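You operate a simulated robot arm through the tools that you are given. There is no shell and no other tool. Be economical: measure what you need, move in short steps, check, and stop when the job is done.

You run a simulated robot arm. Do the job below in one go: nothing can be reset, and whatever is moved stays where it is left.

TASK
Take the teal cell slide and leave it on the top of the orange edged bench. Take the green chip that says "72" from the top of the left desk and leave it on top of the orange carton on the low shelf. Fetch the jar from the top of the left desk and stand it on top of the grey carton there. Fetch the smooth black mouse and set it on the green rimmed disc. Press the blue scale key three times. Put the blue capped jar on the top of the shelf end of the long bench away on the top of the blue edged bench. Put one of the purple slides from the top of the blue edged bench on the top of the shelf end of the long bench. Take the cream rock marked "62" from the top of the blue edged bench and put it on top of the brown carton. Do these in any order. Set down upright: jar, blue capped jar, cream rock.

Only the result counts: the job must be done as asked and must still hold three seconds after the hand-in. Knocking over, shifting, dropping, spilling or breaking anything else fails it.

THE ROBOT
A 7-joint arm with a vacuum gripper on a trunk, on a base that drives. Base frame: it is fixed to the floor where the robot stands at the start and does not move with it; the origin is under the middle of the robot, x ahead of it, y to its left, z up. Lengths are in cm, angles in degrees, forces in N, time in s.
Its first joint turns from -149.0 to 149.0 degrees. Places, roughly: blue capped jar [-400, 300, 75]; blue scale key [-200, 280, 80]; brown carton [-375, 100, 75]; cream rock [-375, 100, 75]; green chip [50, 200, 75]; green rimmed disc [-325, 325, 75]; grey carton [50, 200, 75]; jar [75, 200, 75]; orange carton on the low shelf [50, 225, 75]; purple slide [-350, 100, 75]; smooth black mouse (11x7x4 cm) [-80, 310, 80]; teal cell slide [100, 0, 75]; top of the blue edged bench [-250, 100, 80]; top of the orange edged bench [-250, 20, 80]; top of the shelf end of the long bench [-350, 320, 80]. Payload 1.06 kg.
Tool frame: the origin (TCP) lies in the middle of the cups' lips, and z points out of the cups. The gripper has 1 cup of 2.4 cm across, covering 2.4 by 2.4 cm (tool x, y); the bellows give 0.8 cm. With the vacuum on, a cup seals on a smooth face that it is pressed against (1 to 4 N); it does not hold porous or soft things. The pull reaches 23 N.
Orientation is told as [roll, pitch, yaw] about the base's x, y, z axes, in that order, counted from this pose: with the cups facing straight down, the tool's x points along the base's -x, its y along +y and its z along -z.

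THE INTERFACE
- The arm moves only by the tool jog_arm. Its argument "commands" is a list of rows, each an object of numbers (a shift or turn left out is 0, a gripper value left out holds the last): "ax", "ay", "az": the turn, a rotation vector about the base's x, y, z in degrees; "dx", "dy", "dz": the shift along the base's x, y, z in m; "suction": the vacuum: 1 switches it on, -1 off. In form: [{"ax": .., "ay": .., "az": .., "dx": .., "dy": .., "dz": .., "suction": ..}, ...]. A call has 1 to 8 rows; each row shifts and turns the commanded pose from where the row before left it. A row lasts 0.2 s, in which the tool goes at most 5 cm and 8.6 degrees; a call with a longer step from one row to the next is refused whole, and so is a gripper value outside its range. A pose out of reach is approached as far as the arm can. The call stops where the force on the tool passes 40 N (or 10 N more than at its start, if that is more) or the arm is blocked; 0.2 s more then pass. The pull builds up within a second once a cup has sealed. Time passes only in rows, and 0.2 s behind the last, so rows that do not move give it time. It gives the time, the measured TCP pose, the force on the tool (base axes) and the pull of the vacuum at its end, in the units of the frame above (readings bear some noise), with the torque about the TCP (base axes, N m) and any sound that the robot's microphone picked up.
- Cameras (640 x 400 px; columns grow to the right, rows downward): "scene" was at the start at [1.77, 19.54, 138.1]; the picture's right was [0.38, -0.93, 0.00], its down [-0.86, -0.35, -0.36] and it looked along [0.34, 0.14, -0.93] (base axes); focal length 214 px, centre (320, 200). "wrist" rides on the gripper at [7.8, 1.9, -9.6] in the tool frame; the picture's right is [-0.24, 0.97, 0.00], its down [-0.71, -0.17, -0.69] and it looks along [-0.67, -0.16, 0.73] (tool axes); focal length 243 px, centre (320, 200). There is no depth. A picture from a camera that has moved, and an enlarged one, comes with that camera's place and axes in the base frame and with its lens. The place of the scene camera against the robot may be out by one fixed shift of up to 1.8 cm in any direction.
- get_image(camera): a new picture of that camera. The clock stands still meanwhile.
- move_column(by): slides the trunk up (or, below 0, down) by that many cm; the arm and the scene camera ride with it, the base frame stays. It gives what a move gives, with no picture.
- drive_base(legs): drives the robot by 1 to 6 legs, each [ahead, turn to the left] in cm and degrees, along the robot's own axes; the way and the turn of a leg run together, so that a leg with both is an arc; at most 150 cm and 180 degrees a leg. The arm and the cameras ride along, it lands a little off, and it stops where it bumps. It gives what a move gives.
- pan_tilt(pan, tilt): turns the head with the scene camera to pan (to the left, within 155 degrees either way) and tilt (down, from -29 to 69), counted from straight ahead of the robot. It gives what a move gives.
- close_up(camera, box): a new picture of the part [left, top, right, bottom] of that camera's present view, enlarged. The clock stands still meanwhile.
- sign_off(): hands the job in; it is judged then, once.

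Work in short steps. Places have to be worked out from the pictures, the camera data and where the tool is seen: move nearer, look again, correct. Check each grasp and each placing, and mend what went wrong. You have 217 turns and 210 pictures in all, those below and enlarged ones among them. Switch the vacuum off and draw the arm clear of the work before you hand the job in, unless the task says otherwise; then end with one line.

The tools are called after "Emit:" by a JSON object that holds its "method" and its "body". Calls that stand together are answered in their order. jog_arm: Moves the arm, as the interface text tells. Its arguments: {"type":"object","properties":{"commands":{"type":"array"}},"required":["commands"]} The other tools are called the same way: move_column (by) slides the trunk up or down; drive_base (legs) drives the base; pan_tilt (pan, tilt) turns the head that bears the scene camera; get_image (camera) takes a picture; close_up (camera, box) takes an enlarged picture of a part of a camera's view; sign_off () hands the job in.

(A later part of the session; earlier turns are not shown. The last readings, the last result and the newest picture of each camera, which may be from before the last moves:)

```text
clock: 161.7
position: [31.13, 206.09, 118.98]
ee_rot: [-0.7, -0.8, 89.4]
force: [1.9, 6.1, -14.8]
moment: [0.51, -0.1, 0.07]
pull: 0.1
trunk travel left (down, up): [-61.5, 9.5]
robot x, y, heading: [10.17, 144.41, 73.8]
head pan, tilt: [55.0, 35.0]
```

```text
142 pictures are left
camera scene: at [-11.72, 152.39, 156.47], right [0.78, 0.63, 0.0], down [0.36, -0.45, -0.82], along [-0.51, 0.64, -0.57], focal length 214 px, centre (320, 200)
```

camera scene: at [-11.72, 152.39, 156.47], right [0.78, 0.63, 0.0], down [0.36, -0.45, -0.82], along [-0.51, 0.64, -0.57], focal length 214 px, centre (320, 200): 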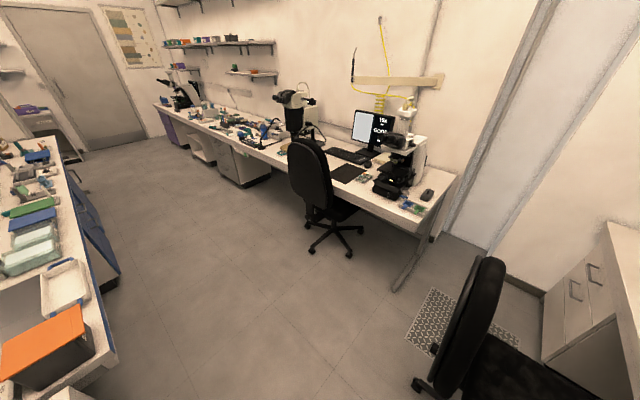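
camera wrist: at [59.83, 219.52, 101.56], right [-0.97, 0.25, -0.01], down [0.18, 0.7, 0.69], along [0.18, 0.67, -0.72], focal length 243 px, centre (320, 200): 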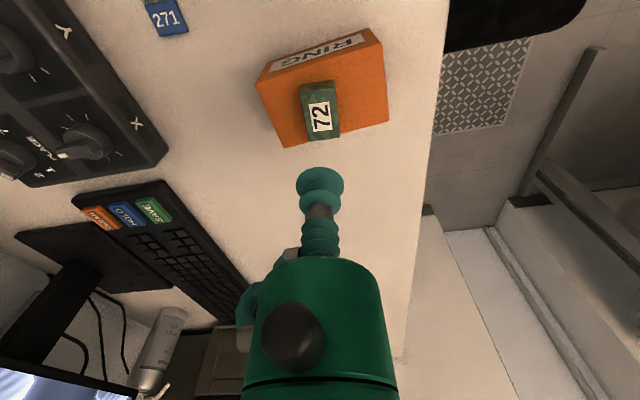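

The tool camera touched the robot's own arm (too folded). I ease out 4 cm and zoom on the long bench.

Emit:
{"method": "jog_arm", "body": {"commands": [{"dx": 0.015, "dy": 0.04}, {}]}}

Emit:
{"method": "close_up", "body": {"camera": "scene", "box": [270, 100, 462, 220]}}

Emit:
{"method": "close_up", "body": {"camera": "scene", "box": [150, 80, 310, 180]}}

```text
clock: 162.3
position: [32.57, 210.1, 119.06]
ee_rot: [-0.7, -0.7, 89.4]
force: [-0.2, -0.2, -0.1]
moment: [0.01, -0.01, 0.01]
pull: 0.0
trunk travel left (down, up): [-61.5, 9.5]
robot x, y, heading: [10.49, 144.79, 73.7]
head pan, tilt: [55.0, 35.0]
```

```text
3.33 times, centred on (366, 160) of scene
camera zoom: at [-11.72, 152.39, 156.47], right [0.78, 0.63, 0.0], down [0.36, -0.45, -0.82], along [-0.51, 0.64, -0.57], focal length 715 px, centre (167, 333)
```

zoom: 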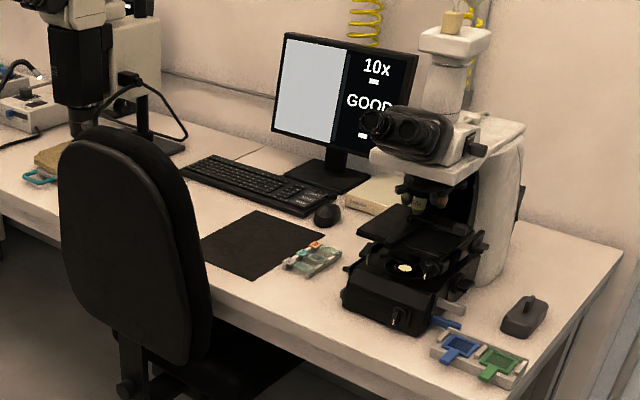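

```text
4.00 times, centred on (230, 130) of scene
camera zoom: at [-11.72, 152.39, 156.47], right [0.78, 0.63, 0.0], down [0.36, -0.45, -0.82], along [-0.51, 0.64, -0.57], focal length 858 px, centre (680, 480)
```

zoom: 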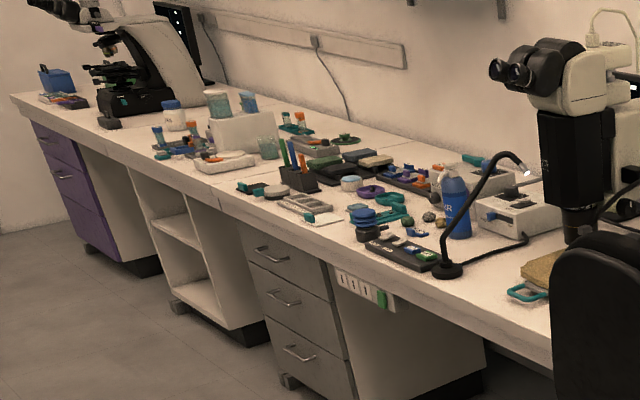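

The smooth black mouse is the round one by the keyboard, about (-83,306), next to a microscope; a chair stands before it. I back off a little, turn, and drive to a viewpoint.

Emit:
{"method": "move_column", "body": {"by": 5}}

Emit:
{"method": "drive_base", "body": {"legs": [[-14, 0], [0, 72], [72, 0]]}}

Emit:
{"method": "pan_tilt", "body": {"pan": -45, "tilt": 40}}

Emit:
{"method": "get_image", "body": {"camera": "scene"}}

```text
clock: 163.3
position: [32.57, 210.17, 124.03]
ee_rot: [-0.7, -0.7, 89.4]
force: [-0.7, 0.3, 0.0]
moment: [0.01, 0.01, 0.0]
pull: 0.0
trunk travel left (down, up): [-66.5, 4.5]
robot x, y, heading: [10.49, 144.83, 73.8]
head pan, tilt: [55.0, 35.0]
```

```text
clock: 171.3
position: [-110.27, 209.69, 123.94]
ee_rot: [-0.8, -0.8, 163.0]
force: [-0.1, 1.1, -0.2]
moment: [-0.02, 0.0, 0.02]
pull: 0.0
trunk travel left (down, up): [-66.5, 4.5]
robot x, y, heading: [-53.65, 169.74, 147.4]
head pan, tilt: [55.0, 35.0]
```

```text
clock: 173.0
position: [-110.24, 209.81, 124.02]
ee_rot: [-0.7, -0.8, 163.0]
force: [0.2, -0.9, -0.4]
moment: [-0.02, -0.01, 0.01]
pull: 0.0
trunk travel left (down, up): [-66.5, 4.5]
robot x, y, heading: [-53.34, 169.67, 147.4]
head pan, tilt: [-45.0, 40.0]
```

```text
139 pictures are left
camera scene: at [-59.83, 161.81, 160.72], right [0.98, 0.21, 0.0], down [0.14, -0.63, -0.77], along [-0.16, 0.75, -0.64], focal length 214 px, centre (320, 200)
```

scene: 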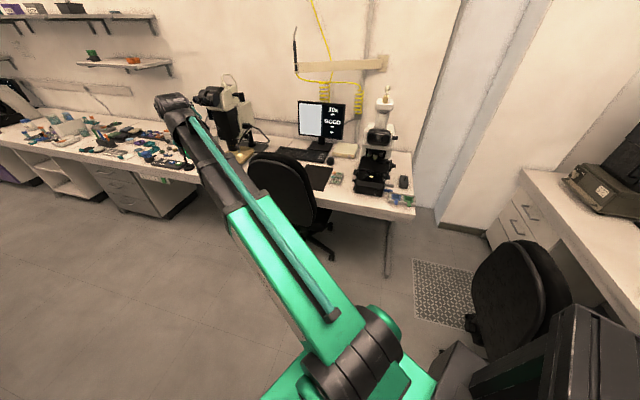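

Emit:
{"method": "close_up", "body": {"camera": "scene", "box": [240, 90, 432, 210]}}

```text
3.33 times, centred on (336, 150) of scene
camera zoom: at [-59.83, 161.81, 160.72], right [0.98, 0.21, 0.0], down [0.14, -0.63, -0.77], along [-0.16, 0.75, -0.64], focal length 715 px, centre (267, 367)
```

zoom: 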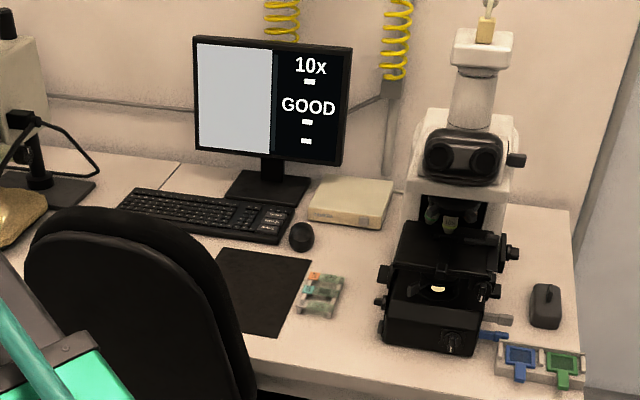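

The chair back stands at about (-96,238) up to z≈115; the scope at x>-62. I'll park near (-50,224) and reach left of the scope. Turn first, shift the arm left, then drive in.

Emit:
{"method": "move_column", "body": {"by": 4.4}}

Emit:
{"method": "drive_base", "body": {"legs": [[0, -61]]}}

Emit:
{"method": "jog_arm", "body": {"commands": [{"dx": -0.045}, {"dx": -0.045}, {"dx": -0.045}, {"dx": -0.045, "dy": -0.01}, {"dx": -0.045, "dy": -0.01}, {"dx": -0.045, "dy": -0.01}, {"dx": -0.03}, {}]}}

Emit:
{"method": "drive_base", "body": {"legs": [[25, 0]]}}

Emit:
{"method": "pan_tilt", "body": {"pan": 25, "tilt": 45}}

Emit:
{"method": "get_image", "body": {"camera": "scene"}}

```text
clock: 173.9
position: [-110.28, 209.67, 128.4]
ee_rot: [-0.7, -0.7, 162.9]
force: [0.2, 0.5, 0.2]
moment: [0.0, 0.01, 0.01]
pull: 0.1
trunk travel left (down, up): [-70.9, 0.1]
robot x, y, heading: [-53.76, 169.81, 147.3]
head pan, tilt: [-45.0, 40.0]
```

```text
clock: 177.0
position: [-44.66, 238.37, 128.49]
ee_rot: [-0.8, -0.7, 100.8]
force: [0.7, 0.4, 0.2]
moment: [-0.03, 0.02, -0.01]
pull: 0.1
trunk travel left (down, up): [-70.9, 0.1]
robot x, y, heading: [-53.36, 169.88, 85.1]
head pan, tilt: [-45.0, 40.0]
```

```text
clock: 178.8
position: [-74.85, 235.43, 128.5]
ee_rot: [-0.7, -0.7, 100.8]
force: [0.0, -0.4, 0.5]
moment: [0.01, -0.01, -0.01]
pull: 0.1
trunk travel left (down, up): [-70.9, 0.1]
robot x, y, heading: [-53.61, 169.57, 84.9]
head pan, tilt: [-45.0, 40.0]
```

```text
clock: 180.7
position: [-72.41, 261.06, 128.46]
ee_rot: [-0.7, -0.8, 100.6]
force: [-1.3, 0.1, -0.1]
moment: [-0.03, 0.02, -0.03]
pull: 0.1
trunk travel left (down, up): [-70.9, 0.1]
robot x, y, heading: [-51.57, 195.37, 85.2]
head pan, tilt: [-45.0, 40.0]
```

```text
clock: 182.1
position: [-72.39, 260.94, 128.46]
ee_rot: [-0.8, -0.7, 100.5]
force: [0.5, -0.1, -0.2]
moment: [-0.02, -0.02, -0.03]
pull: 0.1
trunk travel left (down, up): [-70.9, 0.1]
robot x, y, heading: [-51.25, 195.45, 85.0]
head pan, tilt: [25.0, 45.0]
```

```text
137 pictures are left
camera scene: at [-70.55, 200.36, 164.39], right [0.94, 0.34, 0.0], down [0.24, -0.66, -0.71], along [-0.24, 0.66, -0.71], focal length 214 px, centre (320, 200)
```

scene: 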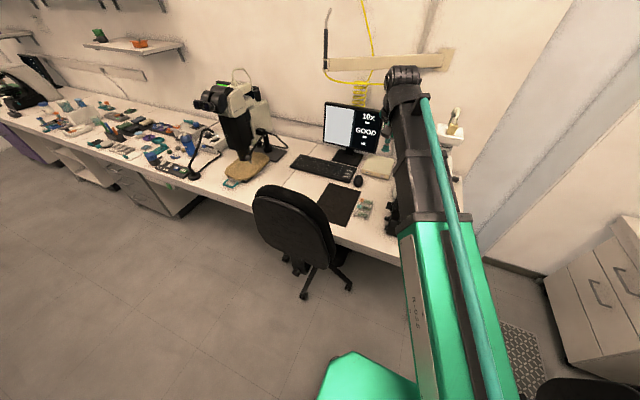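

Clear. I drive in another 27 cm and look with the wrist camera.

Emit:
{"method": "drive_base", "body": {"legs": [[27, 0]]}}

Emit:
{"method": "jog_arm", "body": {"commands": [{"dx": -0.04, "dy": 0.01}, {"dx": -0.04, "dy": 0.02}, {"dx": -0.03, "dy": 0.03, "dz": -0.03}, {"dz": -0.04}, {"dz": -0.04}, {}]}}

Emit:
{"method": "get_image", "body": {"camera": "wrist"}}

Emit:
{"method": "get_image", "body": {"camera": "scene"}}

```text
clock: 184.0
position: [-69.98, 288.24, 128.55]
ee_rot: [-0.7, -0.8, 100.7]
force: [0.0, 0.4, -1.4]
moment: [-0.01, 0.0, -0.01]
pull: 0.1
trunk travel left (down, up): [-70.9, 0.1]
robot x, y, heading: [-49.03, 222.68, 85.1]
head pan, tilt: [25.0, 45.0]
```

```text
refused: row 3 steps farther than a row can; nothing moved
```

```text
136 pictures are left
camera wrist: at [-70.51, 280.15, 138.09], right [-1.0, 0.05, -0.01], down [0.03, 0.72, 0.7], along [0.04, 0.69, -0.72], focal length 243 px, centre (320, 200)
```

wrist: 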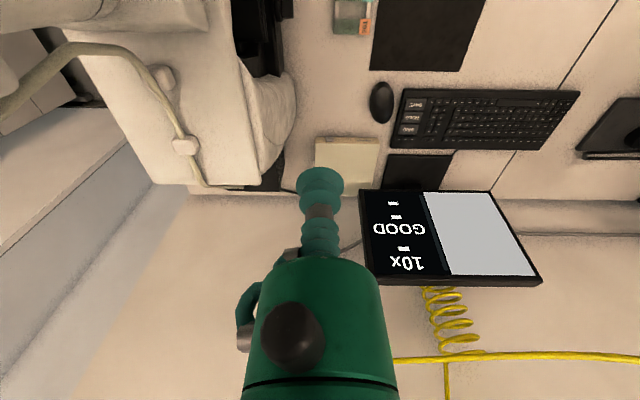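

```text
135 pictures are left
camera scene: at [-68.19, 227.67, 164.39], right [0.94, 0.34, 0.0], down [0.24, -0.66, -0.71], along [-0.24, 0.66, -0.71], focal length 214 px, centre (320, 200)
```

scene: 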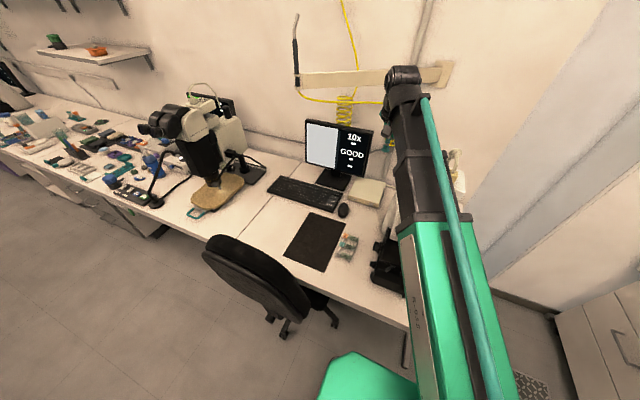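

Mouse at about (-83.7,304.2). I move over it high, then descend.

Emit:
{"method": "jog_arm", "body": {"commands": [{"dx": -0.04, "dy": 0.01}, {"dx": -0.04, "dy": 0.03}, {"dx": -0.03, "dy": 0.039}, {"dx": -0.025, "dy": 0.04}, {"dy": 0.038}, {"dz": -0.045}, {"dz": -0.045}, {"dz": -0.045}]}}

Emit:
{"method": "jog_arm", "body": {"commands": [{"dz": -0.045}, {"dz": -0.045}, {"dz": -0.045}, {}]}}

Emit:
{"method": "get_image", "body": {"camera": "wrist"}}

Emit:
{"method": "get_image", "body": {"camera": "scene"}}

```text
clock: 185.8
position: [-83.65, 303.85, 115.14]
ee_rot: [-0.6, -0.8, 100.7]
force: [0.7, 0.0, -0.6]
moment: [-0.02, 0.02, 0.01]
pull: 0.1
trunk travel left (down, up): [-70.9, 0.1]
robot x, y, heading: [-49.07, 222.9, 85.2]
head pan, tilt: [25.0, 45.0]
```

```text
clock: 186.8
position: [-83.74, 302.79, 102.46]
ee_rot: [-0.8, -1.3, 100.7]
force: [-0.4, 0.3, -0.7]
moment: [0.0, 0.0, 0.03]
pull: 0.1
trunk travel left (down, up): [-70.9, 0.1]
robot x, y, heading: [-49.37, 222.7, 85.5]
head pan, tilt: [25.0, 45.0]
```

```text
134 pictures are left
camera wrist: at [-84.13, 294.63, 111.98], right [-1.0, 0.05, -0.01], down [0.03, 0.71, 0.7], along [0.04, 0.7, -0.71], focal length 243 px, centre (320, 200)
```

wrist: 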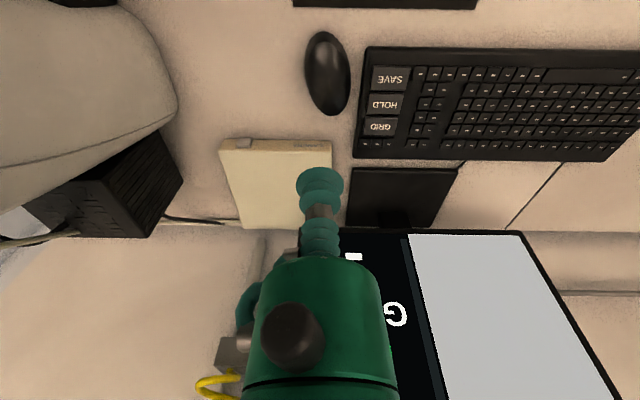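

```text
133 pictures are left
camera scene: at [-68.46, 226.01, 164.39], right [0.94, 0.34, 0.0], down [0.25, -0.66, -0.71], along [-0.24, 0.67, -0.7], focal length 214 px, centre (320, 200)
```

scene: 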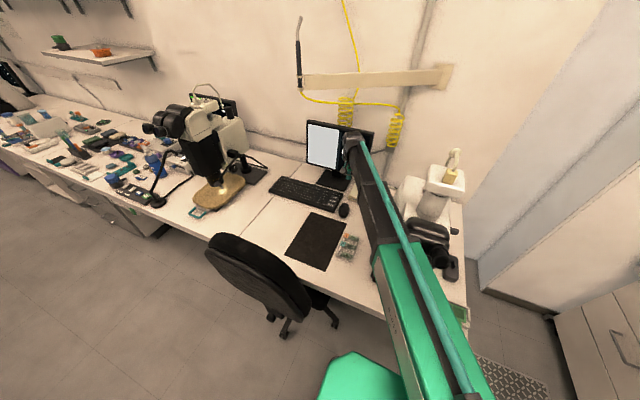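

The robot frame leaned slightly (camera shifted 1.6 cm), so some link may be touching the scope. I raise back and re-check.

Emit:
{"method": "jog_arm", "body": {"commands": [{"dz": 0.04}, {"dz": 0.045}, {"dz": 0.045}, {}]}}

Emit:
{"method": "get_image", "body": {"camera": "scene"}}

```text
clock: 187.8
position: [-83.4, 304.02, 114.49]
ee_rot: [-0.7, -0.7, 100.8]
force: [-1.2, -1.0, 0.6]
moment: [-0.01, -0.03, 0.02]
pull: 0.1
trunk travel left (down, up): [-70.9, 0.1]
robot x, y, heading: [-49.5, 222.55, 85.0]
head pan, tilt: [25.0, 45.0]
```

```text
132 pictures are left
camera scene: at [-68.21, 227.72, 164.39], right [0.94, 0.34, 0.0], down [0.24, -0.66, -0.71], along [-0.24, 0.66, -0.71], focal length 214 px, centre (320, 200)
```

scene: 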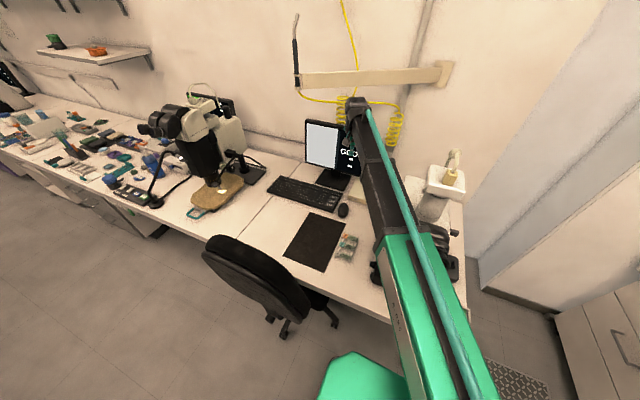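

Scope seems unmoved (its top still triangulates to the same point). The upper link was too near it, so I re-park about 15 cm further left: raise/retract, back out, shift.

Emit:
{"method": "jog_arm", "body": {"commands": [{"dz": 0.045}, {"dz": 0.045}, {"dz": 0.04}, {"dy": -0.045, "dx": 0.015}, {"dy": -0.045, "dx": 0.015}, {"dy": -0.045, "dx": 0.015}, {}]}}

Emit:
{"method": "drive_base", "body": {"legs": [[-32, 0], [0, 36], [28, 0], [0, -28]]}}

Emit:
{"method": "get_image", "body": {"camera": "scene"}}

```text
clock: 189.4
position: [-79.21, 290.66, 127.39]
ee_rot: [-0.7, -0.7, 100.7]
force: [-0.3, -0.1, -0.8]
moment: [0.0, 0.0, 0.01]
pull: 0.1
trunk travel left (down, up): [-70.9, 0.1]
robot x, y, heading: [-49.34, 222.89, 85.1]
head pan, tilt: [25.0, 45.0]
```

```text
clock: 196.2
position: [-105.64, 277.54, 127.32]
ee_rot: [-0.7, -0.7, 109.0]
force: [-0.1, 0.0, 0.2]
moment: [-0.03, 0.0, 0.02]
pull: 0.1
trunk travel left (down, up): [-70.9, 0.1]
robot x, y, heading: [-66.57, 214.51, 93.3]
head pan, tilt: [25.0, 45.0]
```

```text
131 pictures are left
camera scene: at [-85.66, 216.6, 164.39], right [0.88, 0.48, 0.0], down [0.34, -0.62, -0.71], along [-0.34, 0.62, -0.71], focal length 214 px, centre (320, 200)
```

scene: 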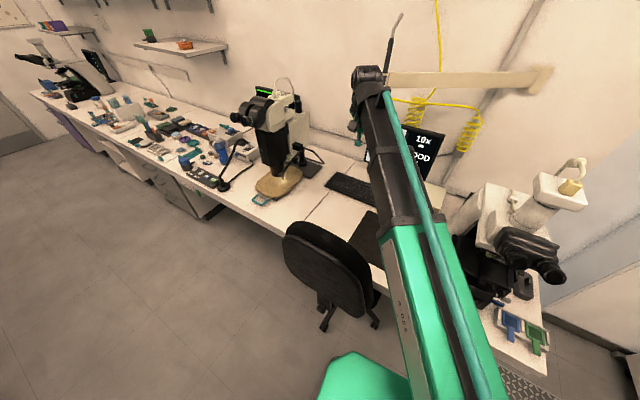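

Good position. I move over the mouse and descend in two parts, checking for leaning.

Emit:
{"method": "jog_arm", "body": {"commands": [{"dx": 0.031, "dy": 0.037}, {"dx": 0.031, "dy": 0.037}, {"dx": 0.031, "dy": 0.037}, {"dx": 0.031, "dy": 0.037}, {"dx": 0.031, "dy": 0.037}, {"dx": 0.031, "dy": 0.037}, {"dx": 0.033, "dy": 0.037}, {}]}}

Emit:
{"method": "jog_arm", "body": {"commands": [{"dz": -0.045}, {"dz": -0.045}, {"dz": -0.045}, {"dz": -0.045}, {"dz": -0.045}, {"dz": -0.045}, {"dz": -0.02}, {}]}}

Emit:
{"method": "get_image", "body": {"camera": "scene"}}

Emit:
{"method": "get_image", "body": {"camera": "wrist"}}

```text
clock: 198.0
position: [-83.74, 303.39, 127.2]
ee_rot: [-0.8, -0.8, 109.0]
force: [-0.4, -0.3, 0.6]
moment: [0.0, 0.01, 0.01]
pull: 0.1
trunk travel left (down, up): [-70.9, 0.1]
robot x, y, heading: [-66.32, 214.68, 93.3]
head pan, tilt: [25.0, 45.0]
```

```text
clock: 199.8
position: [-84.1, 303.63, 98.24]
ee_rot: [-0.6, -0.6, 109.0]
force: [-0.1, 0.6, -0.2]
moment: [-0.01, 0.03, -0.04]
pull: 0.0
trunk travel left (down, up): [-70.9, 0.1]
robot x, y, heading: [-65.86, 214.47, 93.6]
head pan, tilt: [25.0, 45.0]
```

```text
130 pictures are left
camera scene: at [-85.67, 216.57, 164.39], right [0.88, 0.48, 0.0], down [0.34, -0.62, -0.71], along [-0.34, 0.62, -0.71], focal length 214 px, centre (320, 200)
```

scene: 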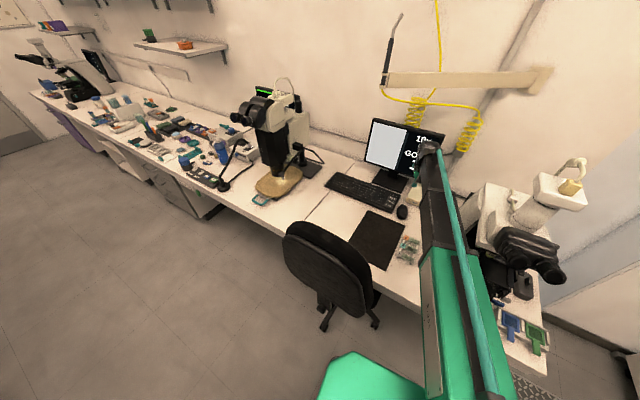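

```text
129 pictures are left
camera wrist: at [-83.22, 295.49, 107.9], right [-1.0, -0.09, -0.01], down [-0.07, 0.71, 0.7], along [-0.06, 0.69, -0.72], focal length 243 px, centre (320, 200)
```

wrist: 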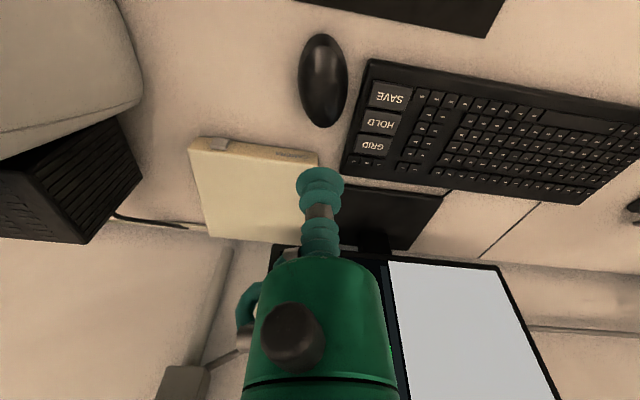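

No lean now. Mouse centre at (-84.2,304.7); I descend on it with suction.

Emit:
{"method": "jog_arm", "body": {"commands": [{"dy": 0.01, "dz": -0.045}, {"dz": -0.045}, {"dz": -0.045}, {"dz": -0.02}, {"suction": 1}, {}]}}

Emit:
{"method": "close_up", "body": {"camera": "wrist", "box": [240, 90, 400, 190]}}

```text
clock: 201.2
position: [-83.87, 304.57, 82.91]
ee_rot: [-0.8, -0.8, 109.0]
force: [0.3, 0.7, 0.6]
moment: [-0.01, -0.04, -0.02]
pull: 0.0
trunk travel left (down, up): [-70.9, 0.1]
robot x, y, heading: [-66.45, 214.43, 93.5]
head pan, tilt: [25.0, 45.0]
```

```text
4.00 times, centred on (320, 140) of wrist
camera zoom: at [-83.0, 296.44, 92.56], right [-1.0, -0.09, -0.01], down [-0.07, 0.71, 0.7], along [-0.06, 0.69, -0.72], focal length 970 px, centre (320, 440)
```

zoom: 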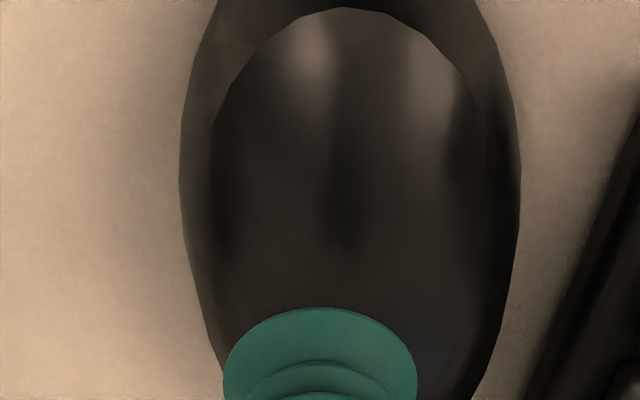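

I shift 0.4 cm left and press gently.

Emit:
{"method": "jog_arm", "body": {"commands": [{"dx": -0.005}, {"dz": -0.015}, {"dz": -0.008}, {"dz": -0.005}, {"dz": -0.004}, {}, {}]}}

```text
clock: 202.8
position: [-84.23, 304.44, 79.69]
ee_rot: [-0.7, -0.8, 109.1]
force: [-1.0, 0.8, 1.0]
moment: [0.15, 0.04, -0.02]
pull: 22.7
trunk travel left (down, up): [-70.9, 0.1]
robot x, y, heading: [-66.29, 214.67, 93.5]
head pan, tilt: [25.0, 45.0]
```

Mouse sealed. I lift it and retract.

Emit:
{"method": "jog_arm", "body": {"commands": [{"dz": 0.01}, {"dz": 0.03}, {"dz": 0.045}, {"dz": 0.045}, {"dz": 0.048}, {"dz": 0.048}, {"dz": 0.048}, {"dz": 0.048}]}}

Emit:
{"method": "jog_arm", "body": {"commands": [{"dz": 0.048}, {"dz": 0.048}, {"dz": 0.048}, {"dy": -0.045}, {"dy": -0.045}, {"dy": -0.045}, {"dy": -0.03}, {}]}}

Emit:
{"method": "get_image", "body": {"camera": "wrist"}}

```text
clock: 204.6
position: [-84.14, 304.59, 111.76]
ee_rot: [-0.7, -0.7, 109.1]
force: [-0.5, -0.2, -1.3]
moment: [0.0, -0.01, 0.01]
pull: 22.7
trunk travel left (down, up): [-70.9, 0.1]
robot x, y, heading: [-65.88, 214.79, 93.8]
head pan, tilt: [25.0, 45.0]
```

```text
clock: 206.4
position: [-84.15, 287.87, 126.12]
ee_rot: [-0.8, -0.7, 109.0]
force: [-0.3, -0.3, -1.0]
moment: [-0.02, 0.03, 0.03]
pull: 23.4
trunk travel left (down, up): [-70.9, 0.1]
robot x, y, heading: [-66.35, 214.24, 93.5]
head pan, tilt: [25.0, 45.0]
```

```text
127 pictures are left
camera wrist: at [-83.34, 279.7, 135.71], right [-1.0, -0.09, -0.01], down [-0.07, 0.71, 0.7], along [-0.06, 0.69, -0.72], focal length 243 px, centre (320, 200)
```

wrist: 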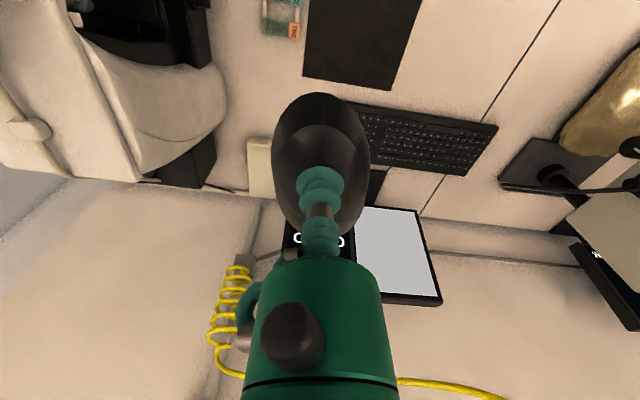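

Mouse held. I back out, turn to face along the aisle, and drive toward the shelf end.

Emit:
{"method": "drive_base", "body": {"legs": [[-38, 0], [0, 86], [130, 0]]}}

Emit:
{"method": "pan_tilt", "body": {"pan": -40, "tilt": 30}}

Emit:
{"method": "get_image", "body": {"camera": "scene"}}

```text
clock: 218.7
position: [-270.65, 167.82, 125.99]
ee_rot: [-0.8, -0.8, -166.0]
force: [0.2, 0.2, -1.0]
moment: [-0.04, 0.0, 0.02]
pull: 22.4
trunk travel left (down, up): [-70.9, 0.1]
robot x, y, heading: [-196.07, 179.4, 178.5]
head pan, tilt: [25.0, 45.0]
```

```text
clock: 220.0
position: [-270.65, 167.83, 126.12]
ee_rot: [-0.6, -0.8, -165.9]
force: [-0.6, -0.2, -1.0]
moment: [0.0, -0.02, 0.01]
pull: 22.8
trunk travel left (down, up): [-70.9, 0.1]
robot x, y, heading: [-195.96, 179.12, 178.4]
head pan, tilt: [-40.0, 30.0]
```

```text
126 pictures are left
camera scene: at [-197.7, 168.57, 166.65], right [0.66, 0.75, 0.0], down [0.37, -0.33, -0.87], along [-0.65, 0.57, -0.5], focal length 214 px, centre (320, 200)
```

scene: 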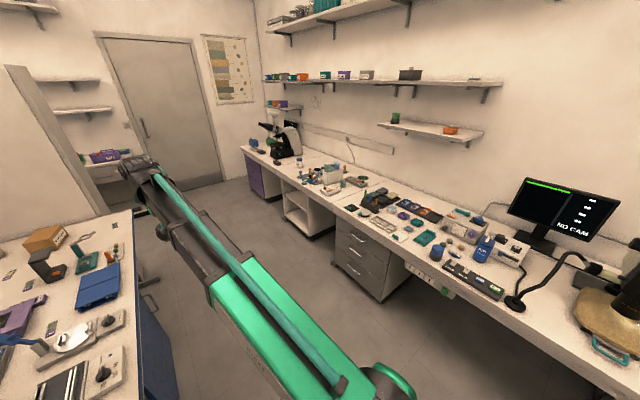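

I zoom along the long bench to find the scale key, the disc and the jar.

Emit:
{"method": "close_up", "body": {"camera": "scene", "box": [400, 180, 560, 310]}}

Emit:
{"method": "close_up", "body": {"camera": "scene", "box": [240, 110, 440, 240]}}

Emit:
{"method": "close_up", "body": {"camera": "scene", "box": [0, 200, 180, 400]}}

```text
3.08 times, centred on (480, 245) of scene
camera zoom: at [-197.7, 168.57, 166.65], right [0.66, 0.75, 0.0], down [0.37, -0.33, -0.87], along [-0.65, 0.57, -0.5], focal length 660 px, centre (-172, 62)
```

zoom: 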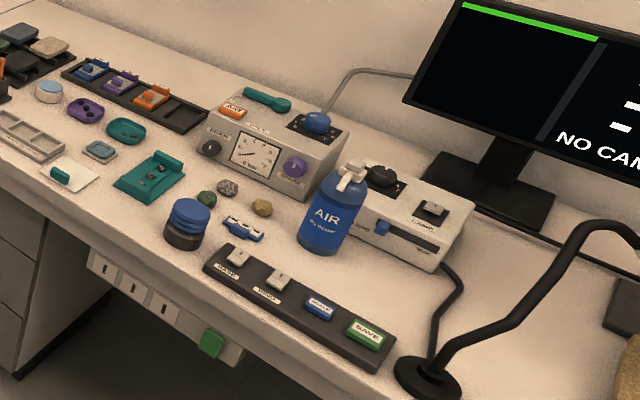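

```text
3.08 times, centred on (340, 175) of scene
camera zoom: at [-197.7, 168.57, 166.65], right [0.66, 0.75, 0.0], down [0.37, -0.33, -0.87], along [-0.65, 0.57, -0.5], focal length 660 px, centre (258, 277)
```

zoom: 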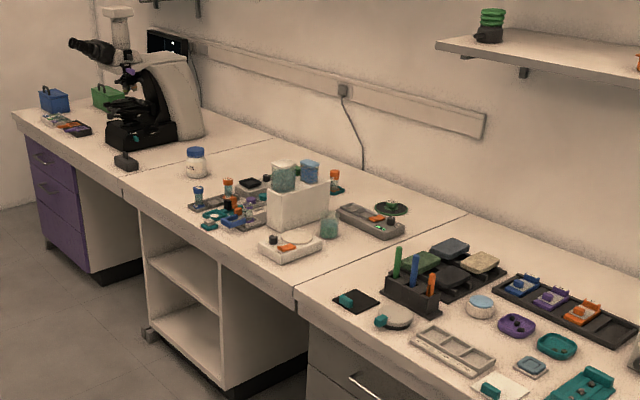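

```text
2.00 times, centred on (90, 300) of scene
camera zoom: at [-197.7, 168.57, 166.65], right [0.66, 0.75, 0.0], down [0.37, -0.33, -0.87], along [-0.65, 0.57, -0.5], focal length 429 px, centre (780, 0)
```

zoom: 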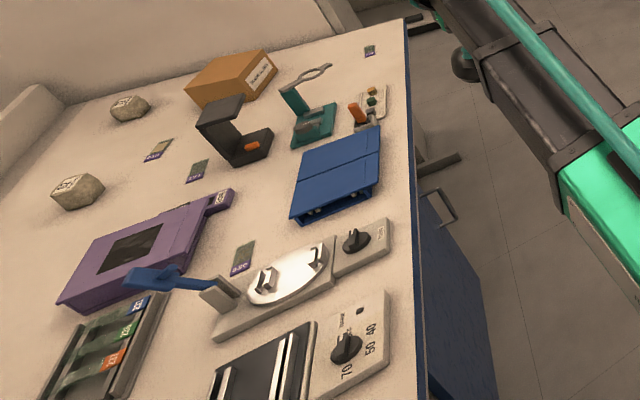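

Key at (-200,276); disc near (-321,336); blue capped jar near (-388,305). I drive on to x≈-318 and turn to face the shelf end.

Emit:
{"method": "drive_base", "body": {"legs": [[118, 0], [0, -88], [30, 0]]}}

Emit:
{"method": "pan_tilt", "body": {"pan": -15, "tilt": 42}}

Emit:
{"method": "get_image", "body": {"camera": "scene"}}

```text
clock: 231.3
position: [-328.91, 287.07, 126.0]
ee_rot: [-0.7, -0.8, 106.4]
force: [-0.6, 0.3, -0.8]
moment: [-0.01, -0.02, 0.01]
pull: 22.7
trunk travel left (down, up): [-70.9, 0.1]
robot x, y, heading: [-314.29, 213.3, 90.7]
head pan, tilt: [-40.0, 30.0]
```

```text
clock: 232.2
position: [-328.87, 287.16, 126.05]
ee_rot: [-0.8, -0.7, 106.4]
force: [-0.3, -0.4, -1.2]
moment: [-0.01, 0.02, -0.01]
pull: 22.9
trunk travel left (down, up): [-70.9, 0.1]
robot x, y, heading: [-314.28, 213.07, 90.8]
head pan, tilt: [-15.0, 42.0]
```

```text
122 pictures are left
camera scene: at [-328.04, 216.84, 164.83], right [0.97, -0.25, 0.0], down [-0.16, -0.65, -0.74], along [0.18, 0.72, -0.67], focal length 214 px, centre (320, 200)
```

scene: 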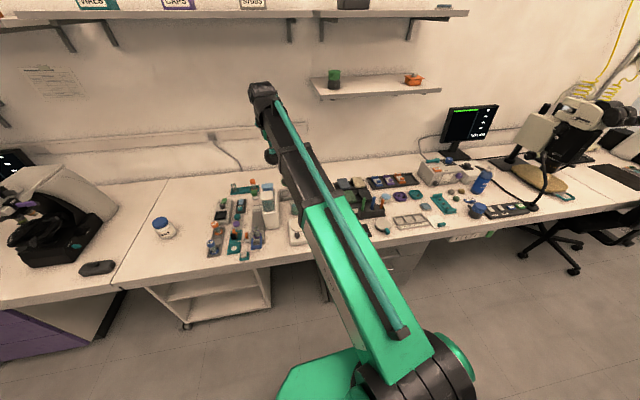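

Emit:
{"method": "get_image", "body": {"camera": "wrist"}}

```text
121 pictures are left
camera wrist: at [-328.46, 278.97, 135.72], right [-1.0, -0.05, -0.01], down [-0.04, 0.72, 0.7], along [-0.03, 0.7, -0.72], focal length 243 px, centre (320, 200)
```

wrist: 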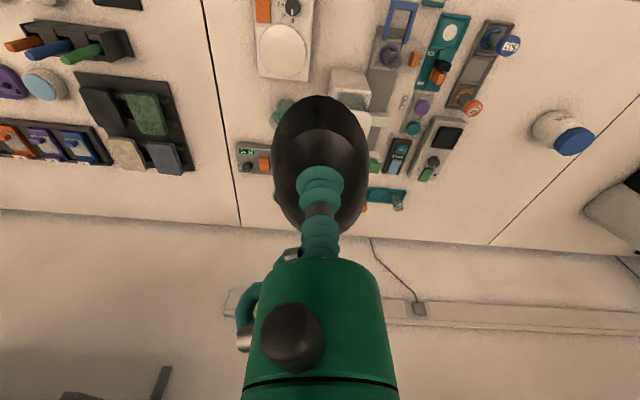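

The disc hides behind the mouse. I lower the trunk 14 cm, drive 24 cm closer, and look again.

Emit:
{"method": "move_column", "body": {"by": -14}}

Emit:
{"method": "drive_base", "body": {"legs": [[24, 0]]}}

Emit:
{"method": "get_image", "body": {"camera": "wrist"}}

Emit:
{"method": "get_image", "body": {"camera": "scene"}}

```text
clock: 233.9
position: [-328.87, 287.1, 112.07]
ee_rot: [-0.7, -0.8, 106.4]
force: [0.3, 0.0, -0.6]
moment: [-0.03, -0.01, -0.02]
pull: 22.8
trunk travel left (down, up): [-56.9, 14.1]
robot x, y, heading: [-314.26, 213.1, 90.8]
head pan, tilt: [-15.0, 42.0]
```

```text
clock: 235.7
position: [-329.86, 310.91, 112.1]
ee_rot: [-0.8, -0.8, 106.7]
force: [0.6, 0.2, 0.3]
moment: [0.0, 0.0, 0.01]
pull: 23.3
trunk travel left (down, up): [-56.9, 14.1]
robot x, y, heading: [-314.45, 236.81, 91.2]
head pan, tilt: [-15.0, 42.0]
```

```text
120 pictures are left
camera wrist: at [-329.28, 302.61, 121.68], right [-1.0, -0.06, -0.01], down [-0.05, 0.72, 0.7], along [-0.03, 0.69, -0.72], focal length 243 px, centre (320, 200)
```

wrist: 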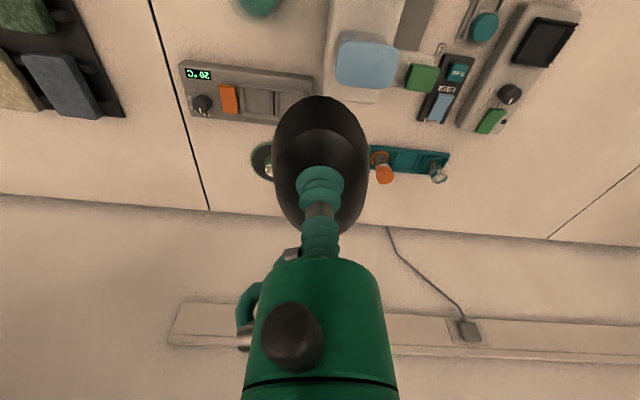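

```text
119 pictures are left
camera scene: at [-328.49, 240.49, 150.82], right [0.97, -0.24, 0.0], down [-0.16, -0.65, -0.74], along [0.18, 0.72, -0.67], focal length 214 px, centre (320, 200)
```

scene: 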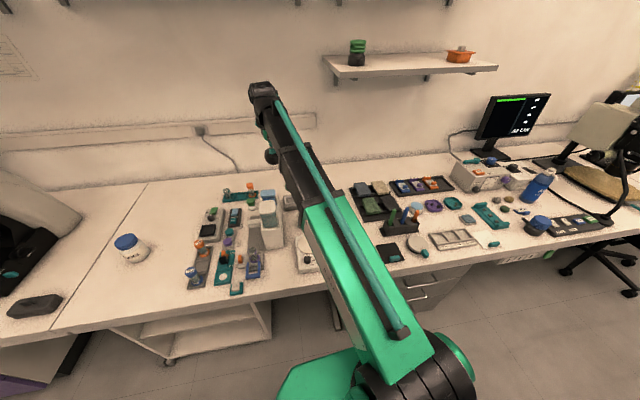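

Part of the disc peeks out. I shift the tool 12 cm left to uncover it.

Emit:
{"method": "jog_arm", "body": {"commands": [{"dx": -0.04}, {"dx": -0.04}, {"dx": -0.04}, {}]}}

Emit:
{"method": "get_image", "body": {"camera": "wrist"}}

Emit:
{"method": "close_up", "body": {"camera": "wrist", "box": [130, 110, 290, 210]}}

```text
clock: 236.7
position: [-341.73, 310.59, 112.12]
ee_rot: [-0.6, -0.8, 106.8]
force: [-0.7, 1.1, -0.8]
moment: [0.02, -0.02, 0.0]
pull: 22.6
trunk travel left (down, up): [-56.9, 14.1]
robot x, y, heading: [-314.62, 236.67, 91.2]
head pan, tilt: [-15.0, 42.0]
```

```text
118 pictures are left
camera wrist: at [-341.21, 302.5, 121.73], right [-1.0, -0.06, -0.01], down [-0.05, 0.72, 0.7], along [-0.03, 0.7, -0.72], focal length 243 px, centre (320, 200)
```

wrist: 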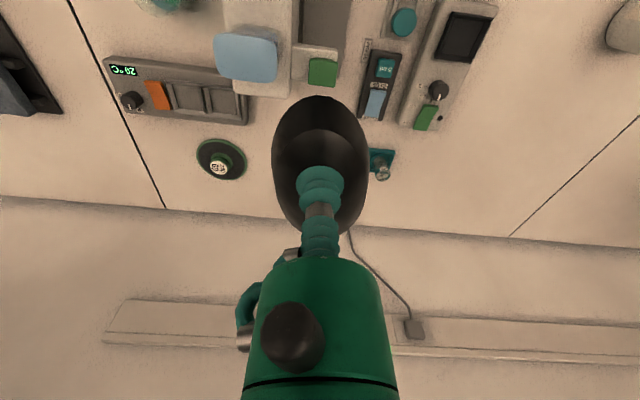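

```text
4.00 times, centred on (210, 160) of wrist
camera zoom: at [-341.21, 302.5, 121.73], right [-1.0, -0.06, -0.01], down [-0.05, 0.72, 0.7], along [-0.03, 0.7, -0.72], focal length 970 px, centre (760, 360)
```

zoom: 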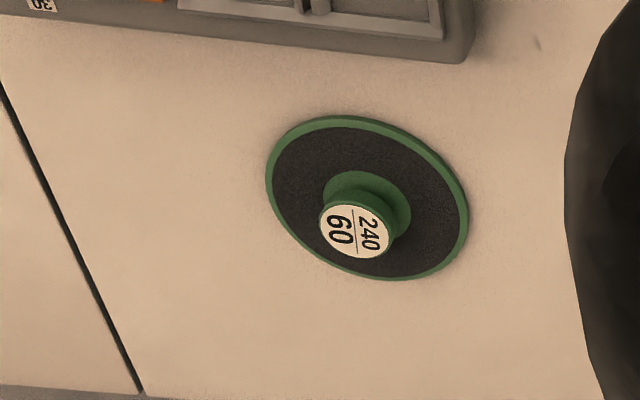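

The green-rimmed disc (with a central knob, top ≈z 79, 4 cm wide) is at (-320.2,335.5). The mouse's middle is ~1.8 cm beyond the cup, so I aim the cup at y≈333.7. First 6 cm closer.

Emit:
{"method": "drive_base", "body": {"legs": [[6, 0]]}}

Emit:
{"method": "jog_arm", "body": {"commands": [{"dx": 0.043, "dy": 0.02}, {"dx": 0.043, "dy": 0.02}, {"dx": 0.043, "dy": 0.025}, {"dx": 0.043, "dy": 0.025}, {"dx": 0.03, "dy": 0.03}, {"dy": 0.03}, {}]}}

Emit:
{"method": "get_image", "body": {"camera": "wrist"}}

Emit:
{"method": "get_image", "body": {"camera": "scene"}}

```text
clock: 237.6
position: [-341.87, 316.73, 112.1]
ee_rot: [-0.8, -0.7, 106.8]
force: [0.0, -0.5, -0.4]
moment: [-0.04, -0.02, -0.01]
pull: 23.0
trunk travel left (down, up): [-56.9, 14.1]
robot x, y, heading: [-315.19, 242.79, 91.4]
head pan, tilt: [-15.0, 42.0]
```

```text
clock: 239.2
position: [-321.55, 331.69, 111.96]
ee_rot: [-0.7, -0.7, 106.8]
force: [-0.4, -0.4, -0.8]
moment: [0.01, -0.05, -0.02]
pull: 22.8
trunk travel left (down, up): [-56.9, 14.1]
robot x, y, heading: [-315.1, 242.66, 91.1]
head pan, tilt: [-15.0, 42.0]
```

```text
116 pictures are left
camera wrist: at [-321.12, 323.6, 121.58], right [-1.0, -0.06, -0.01], down [-0.05, 0.72, 0.7], along [-0.03, 0.7, -0.72], focal length 243 px, centre (320, 200)
```

wrist: 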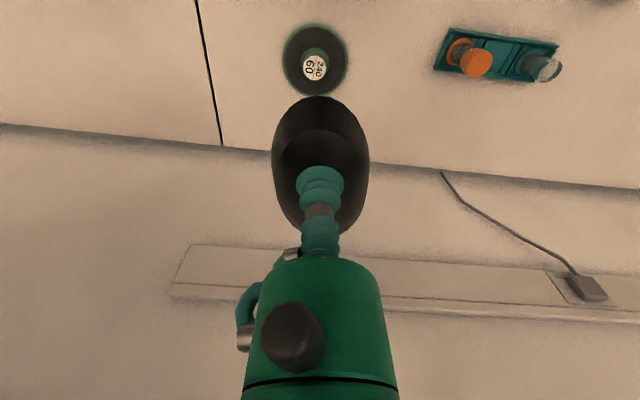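

```text
115 pictures are left
camera scene: at [-328.62, 246.44, 150.82], right [0.97, -0.24, 0.0], down [-0.16, -0.65, -0.74], along [0.18, 0.72, -0.67], focal length 214 px, centre (320, 200)
```

scene: 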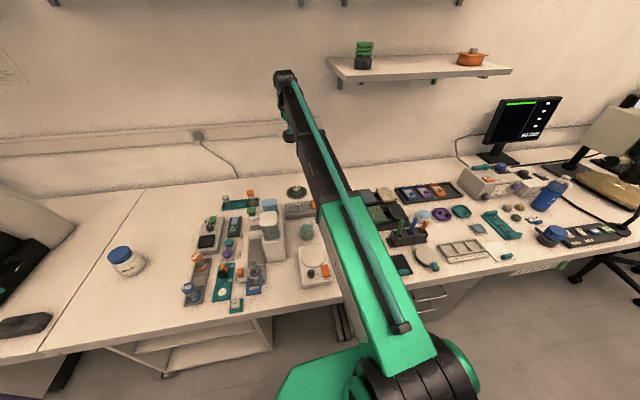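

Knob confirmed at (-320.3,335.7). I align and descend to just above.

Emit:
{"method": "jog_arm", "body": {"commands": [{"dx": 0.012, "dy": 0.021}, {"dz": -0.045}, {"dz": -0.045}, {"dz": -0.045}, {"dz": -0.045}, {"dz": -0.045}, {"dz": -0.02}, {}]}}

Emit:
{"method": "get_image", "body": {"camera": "wrist"}}

Emit:
{"method": "close_up", "body": {"camera": "scene", "box": [230, 130, 390, 230]}}

```text
clock: 241.0
position: [-320.27, 333.82, 87.62]
ee_rot: [-0.8, -0.6, 106.8]
force: [0.2, -0.1, -0.8]
moment: [0.02, 0.02, 0.01]
pull: 22.5
trunk travel left (down, up): [-56.9, 14.1]
robot x, y, heading: [-315.05, 242.81, 91.1]
head pan, tilt: [-15.0, 42.0]
```

```text
114 pictures are left
camera wrist: at [-319.85, 325.68, 97.22], right [-1.0, -0.06, -0.01], down [-0.05, 0.72, 0.7], along [-0.03, 0.7, -0.72], focal length 243 px, centre (320, 200)
```

wrist: 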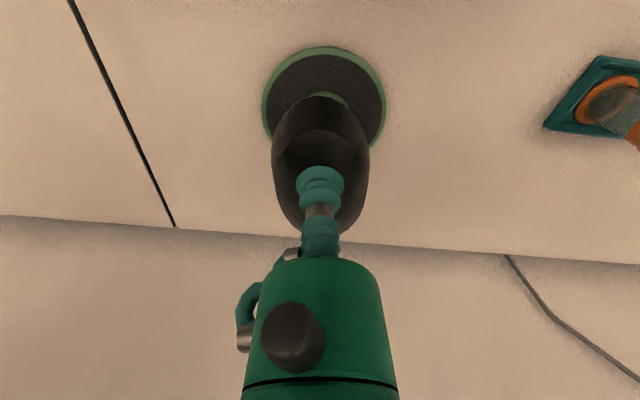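

```text
4.00 times, centred on (310, 180) of scene
camera zoom: at [-328.61, 246.44, 150.82], right [0.97, -0.24, 0.0], down [-0.16, -0.65, -0.74], along [0.18, 0.72, -0.67], focal length 858 px, centre (360, 280)
```

zoom: 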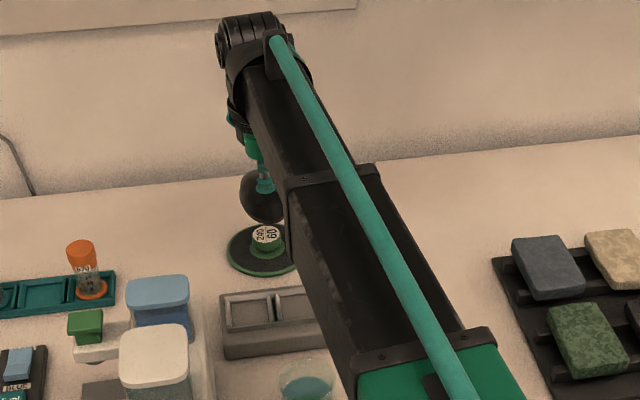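

Aligned; I lower gently to contact.

Emit:
{"method": "jog_arm", "body": {"commands": [{"dz": -0.02}, {"dz": -0.01}, {"dz": -0.006}, {"dz": -0.004}, {"dz": -0.004}, {}]}}

```text
clock: 242.4
position: [-320.39, 333.64, 83.23]
ee_rot: [-0.7, -0.8, 106.9]
force: [-0.6, -0.3, -1.4]
moment: [0.02, 0.04, -0.01]
pull: 23.3
trunk travel left (down, up): [-56.9, 14.1]
robot x, y, heading: [-314.56, 242.81, 91.2]
head pan, tilt: [-15.0, 42.0]
```

Emit:
{"method": "jog_arm", "body": {"commands": [{"dz": -0.004}, {"dz": -0.003}, {"dz": -0.003}, {}]}}

```text
clock: 243.4
position: [-320.28, 333.71, 82.37]
ee_rot: [-0.7, -0.8, 106.8]
force: [1.0, -1.3, 7.4]
moment: [0.17, 0.05, -0.03]
pull: 23.2
trunk travel left (down, up): [-56.9, 14.1]
robot x, y, heading: [-314.88, 243.06, 91.2]
head pan, tilt: [-15.0, 42.0]
```

The torque says the knob bears about 2.3 cm beyond the cup. I lift, nudge 0.4 cm, and re-contact to centre better.

Emit:
{"method": "jog_arm", "body": {"commands": [{"dz": 0.012}, {"dy": 0.005, "dx": -0.004}, {"dz": -0.006}, {"dz": -0.004}, {"dz": -0.002}, {}, {}]}}

```text
clock: 245.0
position: [-320.77, 334.24, 82.38]
ee_rot: [-0.8, -0.8, 106.8]
force: [0.1, -2.2, 8.3]
moment: [0.18, 0.03, 0.01]
pull: 22.9
trunk travel left (down, up): [-56.9, 14.1]
robot x, y, heading: [-314.8, 242.89, 91.1]
head pan, tilt: [-15.0, 42.0]
```

Good enough: bearing point within the knob's span of the mouse's middle. I release and rise slowly.

Emit:
{"method": "jog_arm", "body": {"commands": [{"dz": 0.003}, {"dz": 0.002, "suction": -1}, {}, {}, {"dz": 0.005}, {"dz": 0.01}, {"dz": 0.03}, {}]}}

Emit:
{"method": "get_image", "body": {"camera": "wrist"}}

Emit:
{"method": "close_up", "body": {"camera": "scene", "box": [230, 130, 390, 230]}}

```text
clock: 246.8
position: [-320.78, 334.15, 87.18]
ee_rot: [-0.7, -0.7, 106.8]
force: [0.2, 0.7, -0.3]
moment: [0.0, 0.04, 0.0]
pull: 0.1
trunk travel left (down, up): [-56.9, 14.1]
robot x, y, heading: [-314.7, 242.8, 91.2]
head pan, tilt: [-15.0, 42.0]
```

```text
112 pictures are left
camera wrist: at [-320.33, 326.06, 96.8], right [-1.0, -0.06, -0.01], down [-0.05, 0.72, 0.7], along [-0.03, 0.69, -0.72], focal length 243 px, centre (320, 200)
```

wrist: 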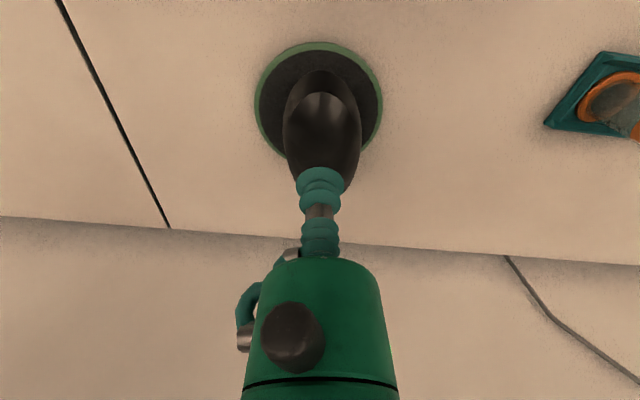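

```text
4.00 times, centred on (310, 180) of scene
camera zoom: at [-328.61, 246.43, 150.82], right [0.97, -0.24, 0.0], down [-0.16, -0.65, -0.74], along [0.18, 0.72, -0.67], focal length 858 px, centre (360, 280)
```

zoom: 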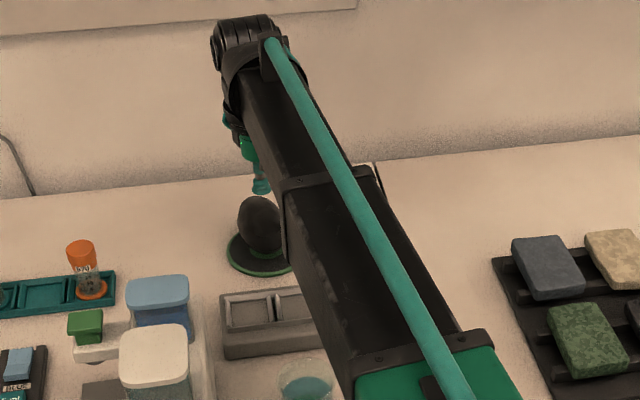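

The mouse rests on the disc. I rise further and re-check that it stays.

Emit:
{"method": "jog_arm", "body": {"commands": [{"dz": 0.04}, {"dz": 0.045}, {"dz": 0.045}, {"dz": 0.045}, {"dz": 0.045}, {"dx": -0.04, "dy": -0.02}, {"dx": -0.04, "dy": -0.02}, {"dx": -0.04, "dy": -0.02}]}}

Emit:
{"method": "close_up", "body": {"camera": "wrist", "box": [130, 60, 330, 185]}}

Emit:
{"method": "close_up", "body": {"camera": "scene", "box": [230, 150, 350, 225]}}

```text
clock: 248.6
position: [-332.93, 328.24, 109.37]
ee_rot: [-0.8, -0.7, 107.0]
force: [-1.1, 0.3, -0.2]
moment: [0.02, -0.03, 0.02]
pull: 0.1
trunk travel left (down, up): [-56.9, 14.1]
robot x, y, heading: [-314.6, 242.75, 91.2]
head pan, tilt: [-15.0, 42.0]
```

```text
3.20 times, centred on (230, 122) of wrist
camera zoom: at [-332.45, 320.06, 118.91], right [-1.0, -0.06, -0.01], down [-0.05, 0.72, 0.7], along [-0.03, 0.7, -0.72], focal length 776 px, centre (608, 448)
```

zoom: 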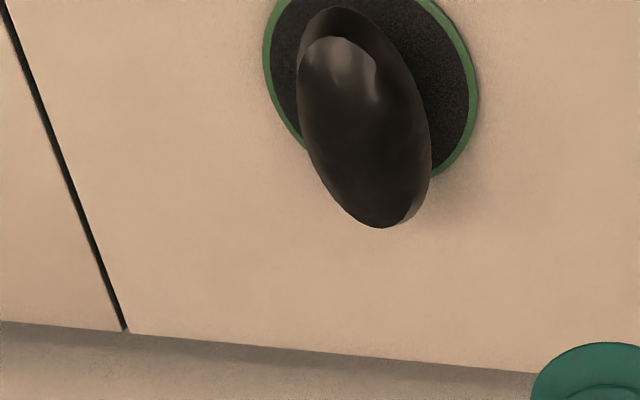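

```text
5.33 times, centred on (290, 188) of scene
camera zoom: at [-328.63, 246.42, 150.82], right [0.97, -0.24, 0.0], down [-0.16, -0.65, -0.74], along [0.18, 0.72, -0.67], focal length 1144 px, centre (480, 267)
```

zoom: 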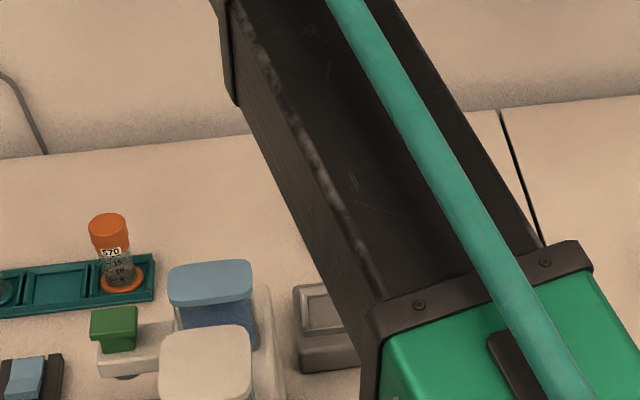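

Mouse is steady on the disc. Next the blue capped jar near (-386,304), reachable from here; I swing over.

Emit:
{"method": "jog_arm", "body": {"commands": [{"dx": -0.045, "dy": -0.02}, {"dx": -0.045, "dy": -0.02}, {"dx": -0.045, "dy": -0.02}, {"dx": -0.045, "dy": -0.02}, {"dx": -0.045, "dy": -0.02}, {"dx": -0.045, "dy": -0.02}, {"dx": -0.045, "dy": -0.02}, {"dx": -0.045, "dy": -0.02}]}}

Emit:
{"method": "jog_arm", "body": {"commands": [{"dx": -0.045, "dy": -0.02}, {"dx": -0.045, "dy": -0.02}, {"dx": -0.04, "dy": -0.02}, {}]}}

Emit:
{"method": "get_image", "body": {"camera": "wrist"}}

Emit:
{"method": "get_image", "body": {"camera": "scene"}}

```text
clock: 250.4
position: [-369.02, 312.33, 109.18]
ee_rot: [-0.7, -0.6, 106.9]
force: [0.0, 0.3, -0.1]
moment: [0.0, 0.01, 0.0]
pull: 0.0
trunk travel left (down, up): [-56.9, 14.1]
robot x, y, heading: [-314.98, 242.65, 90.7]
head pan, tilt: [-15.0, 42.0]
```

```text
clock: 251.4
position: [-381.81, 306.28, 109.23]
ee_rot: [-0.7, -0.7, 106.7]
force: [-0.5, 0.5, 0.2]
moment: [-0.01, -0.02, -0.02]
pull: 0.1
trunk travel left (down, up): [-56.9, 14.1]
robot x, y, heading: [-314.62, 242.62, 91.0]
head pan, tilt: [-15.0, 42.0]
```

```text
108 pictures are left
camera wrist: at [-381.39, 298.19, 118.73], right [-1.0, -0.06, -0.01], down [-0.05, 0.72, 0.7], along [-0.03, 0.7, -0.72], focal length 243 px, centre (320, 200)
```

wrist: 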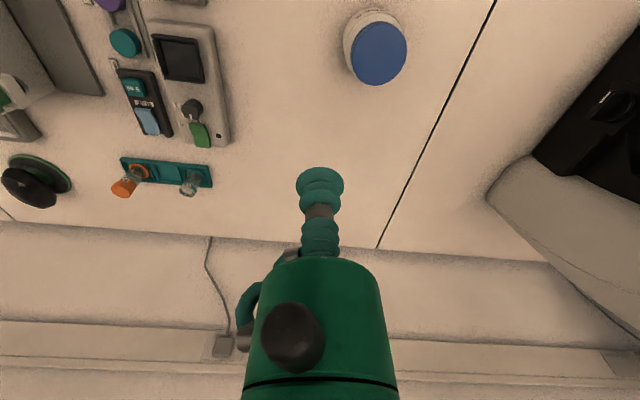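

```text
107 pictures are left
camera scene: at [-328.64, 246.43, 150.82], right [0.97, -0.24, 0.0], down [-0.16, -0.65, -0.74], along [0.18, 0.72, -0.67], focal length 214 px, centre (320, 200)
```

scene: 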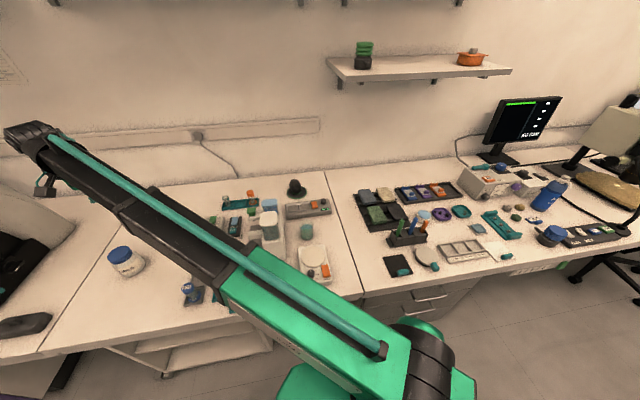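

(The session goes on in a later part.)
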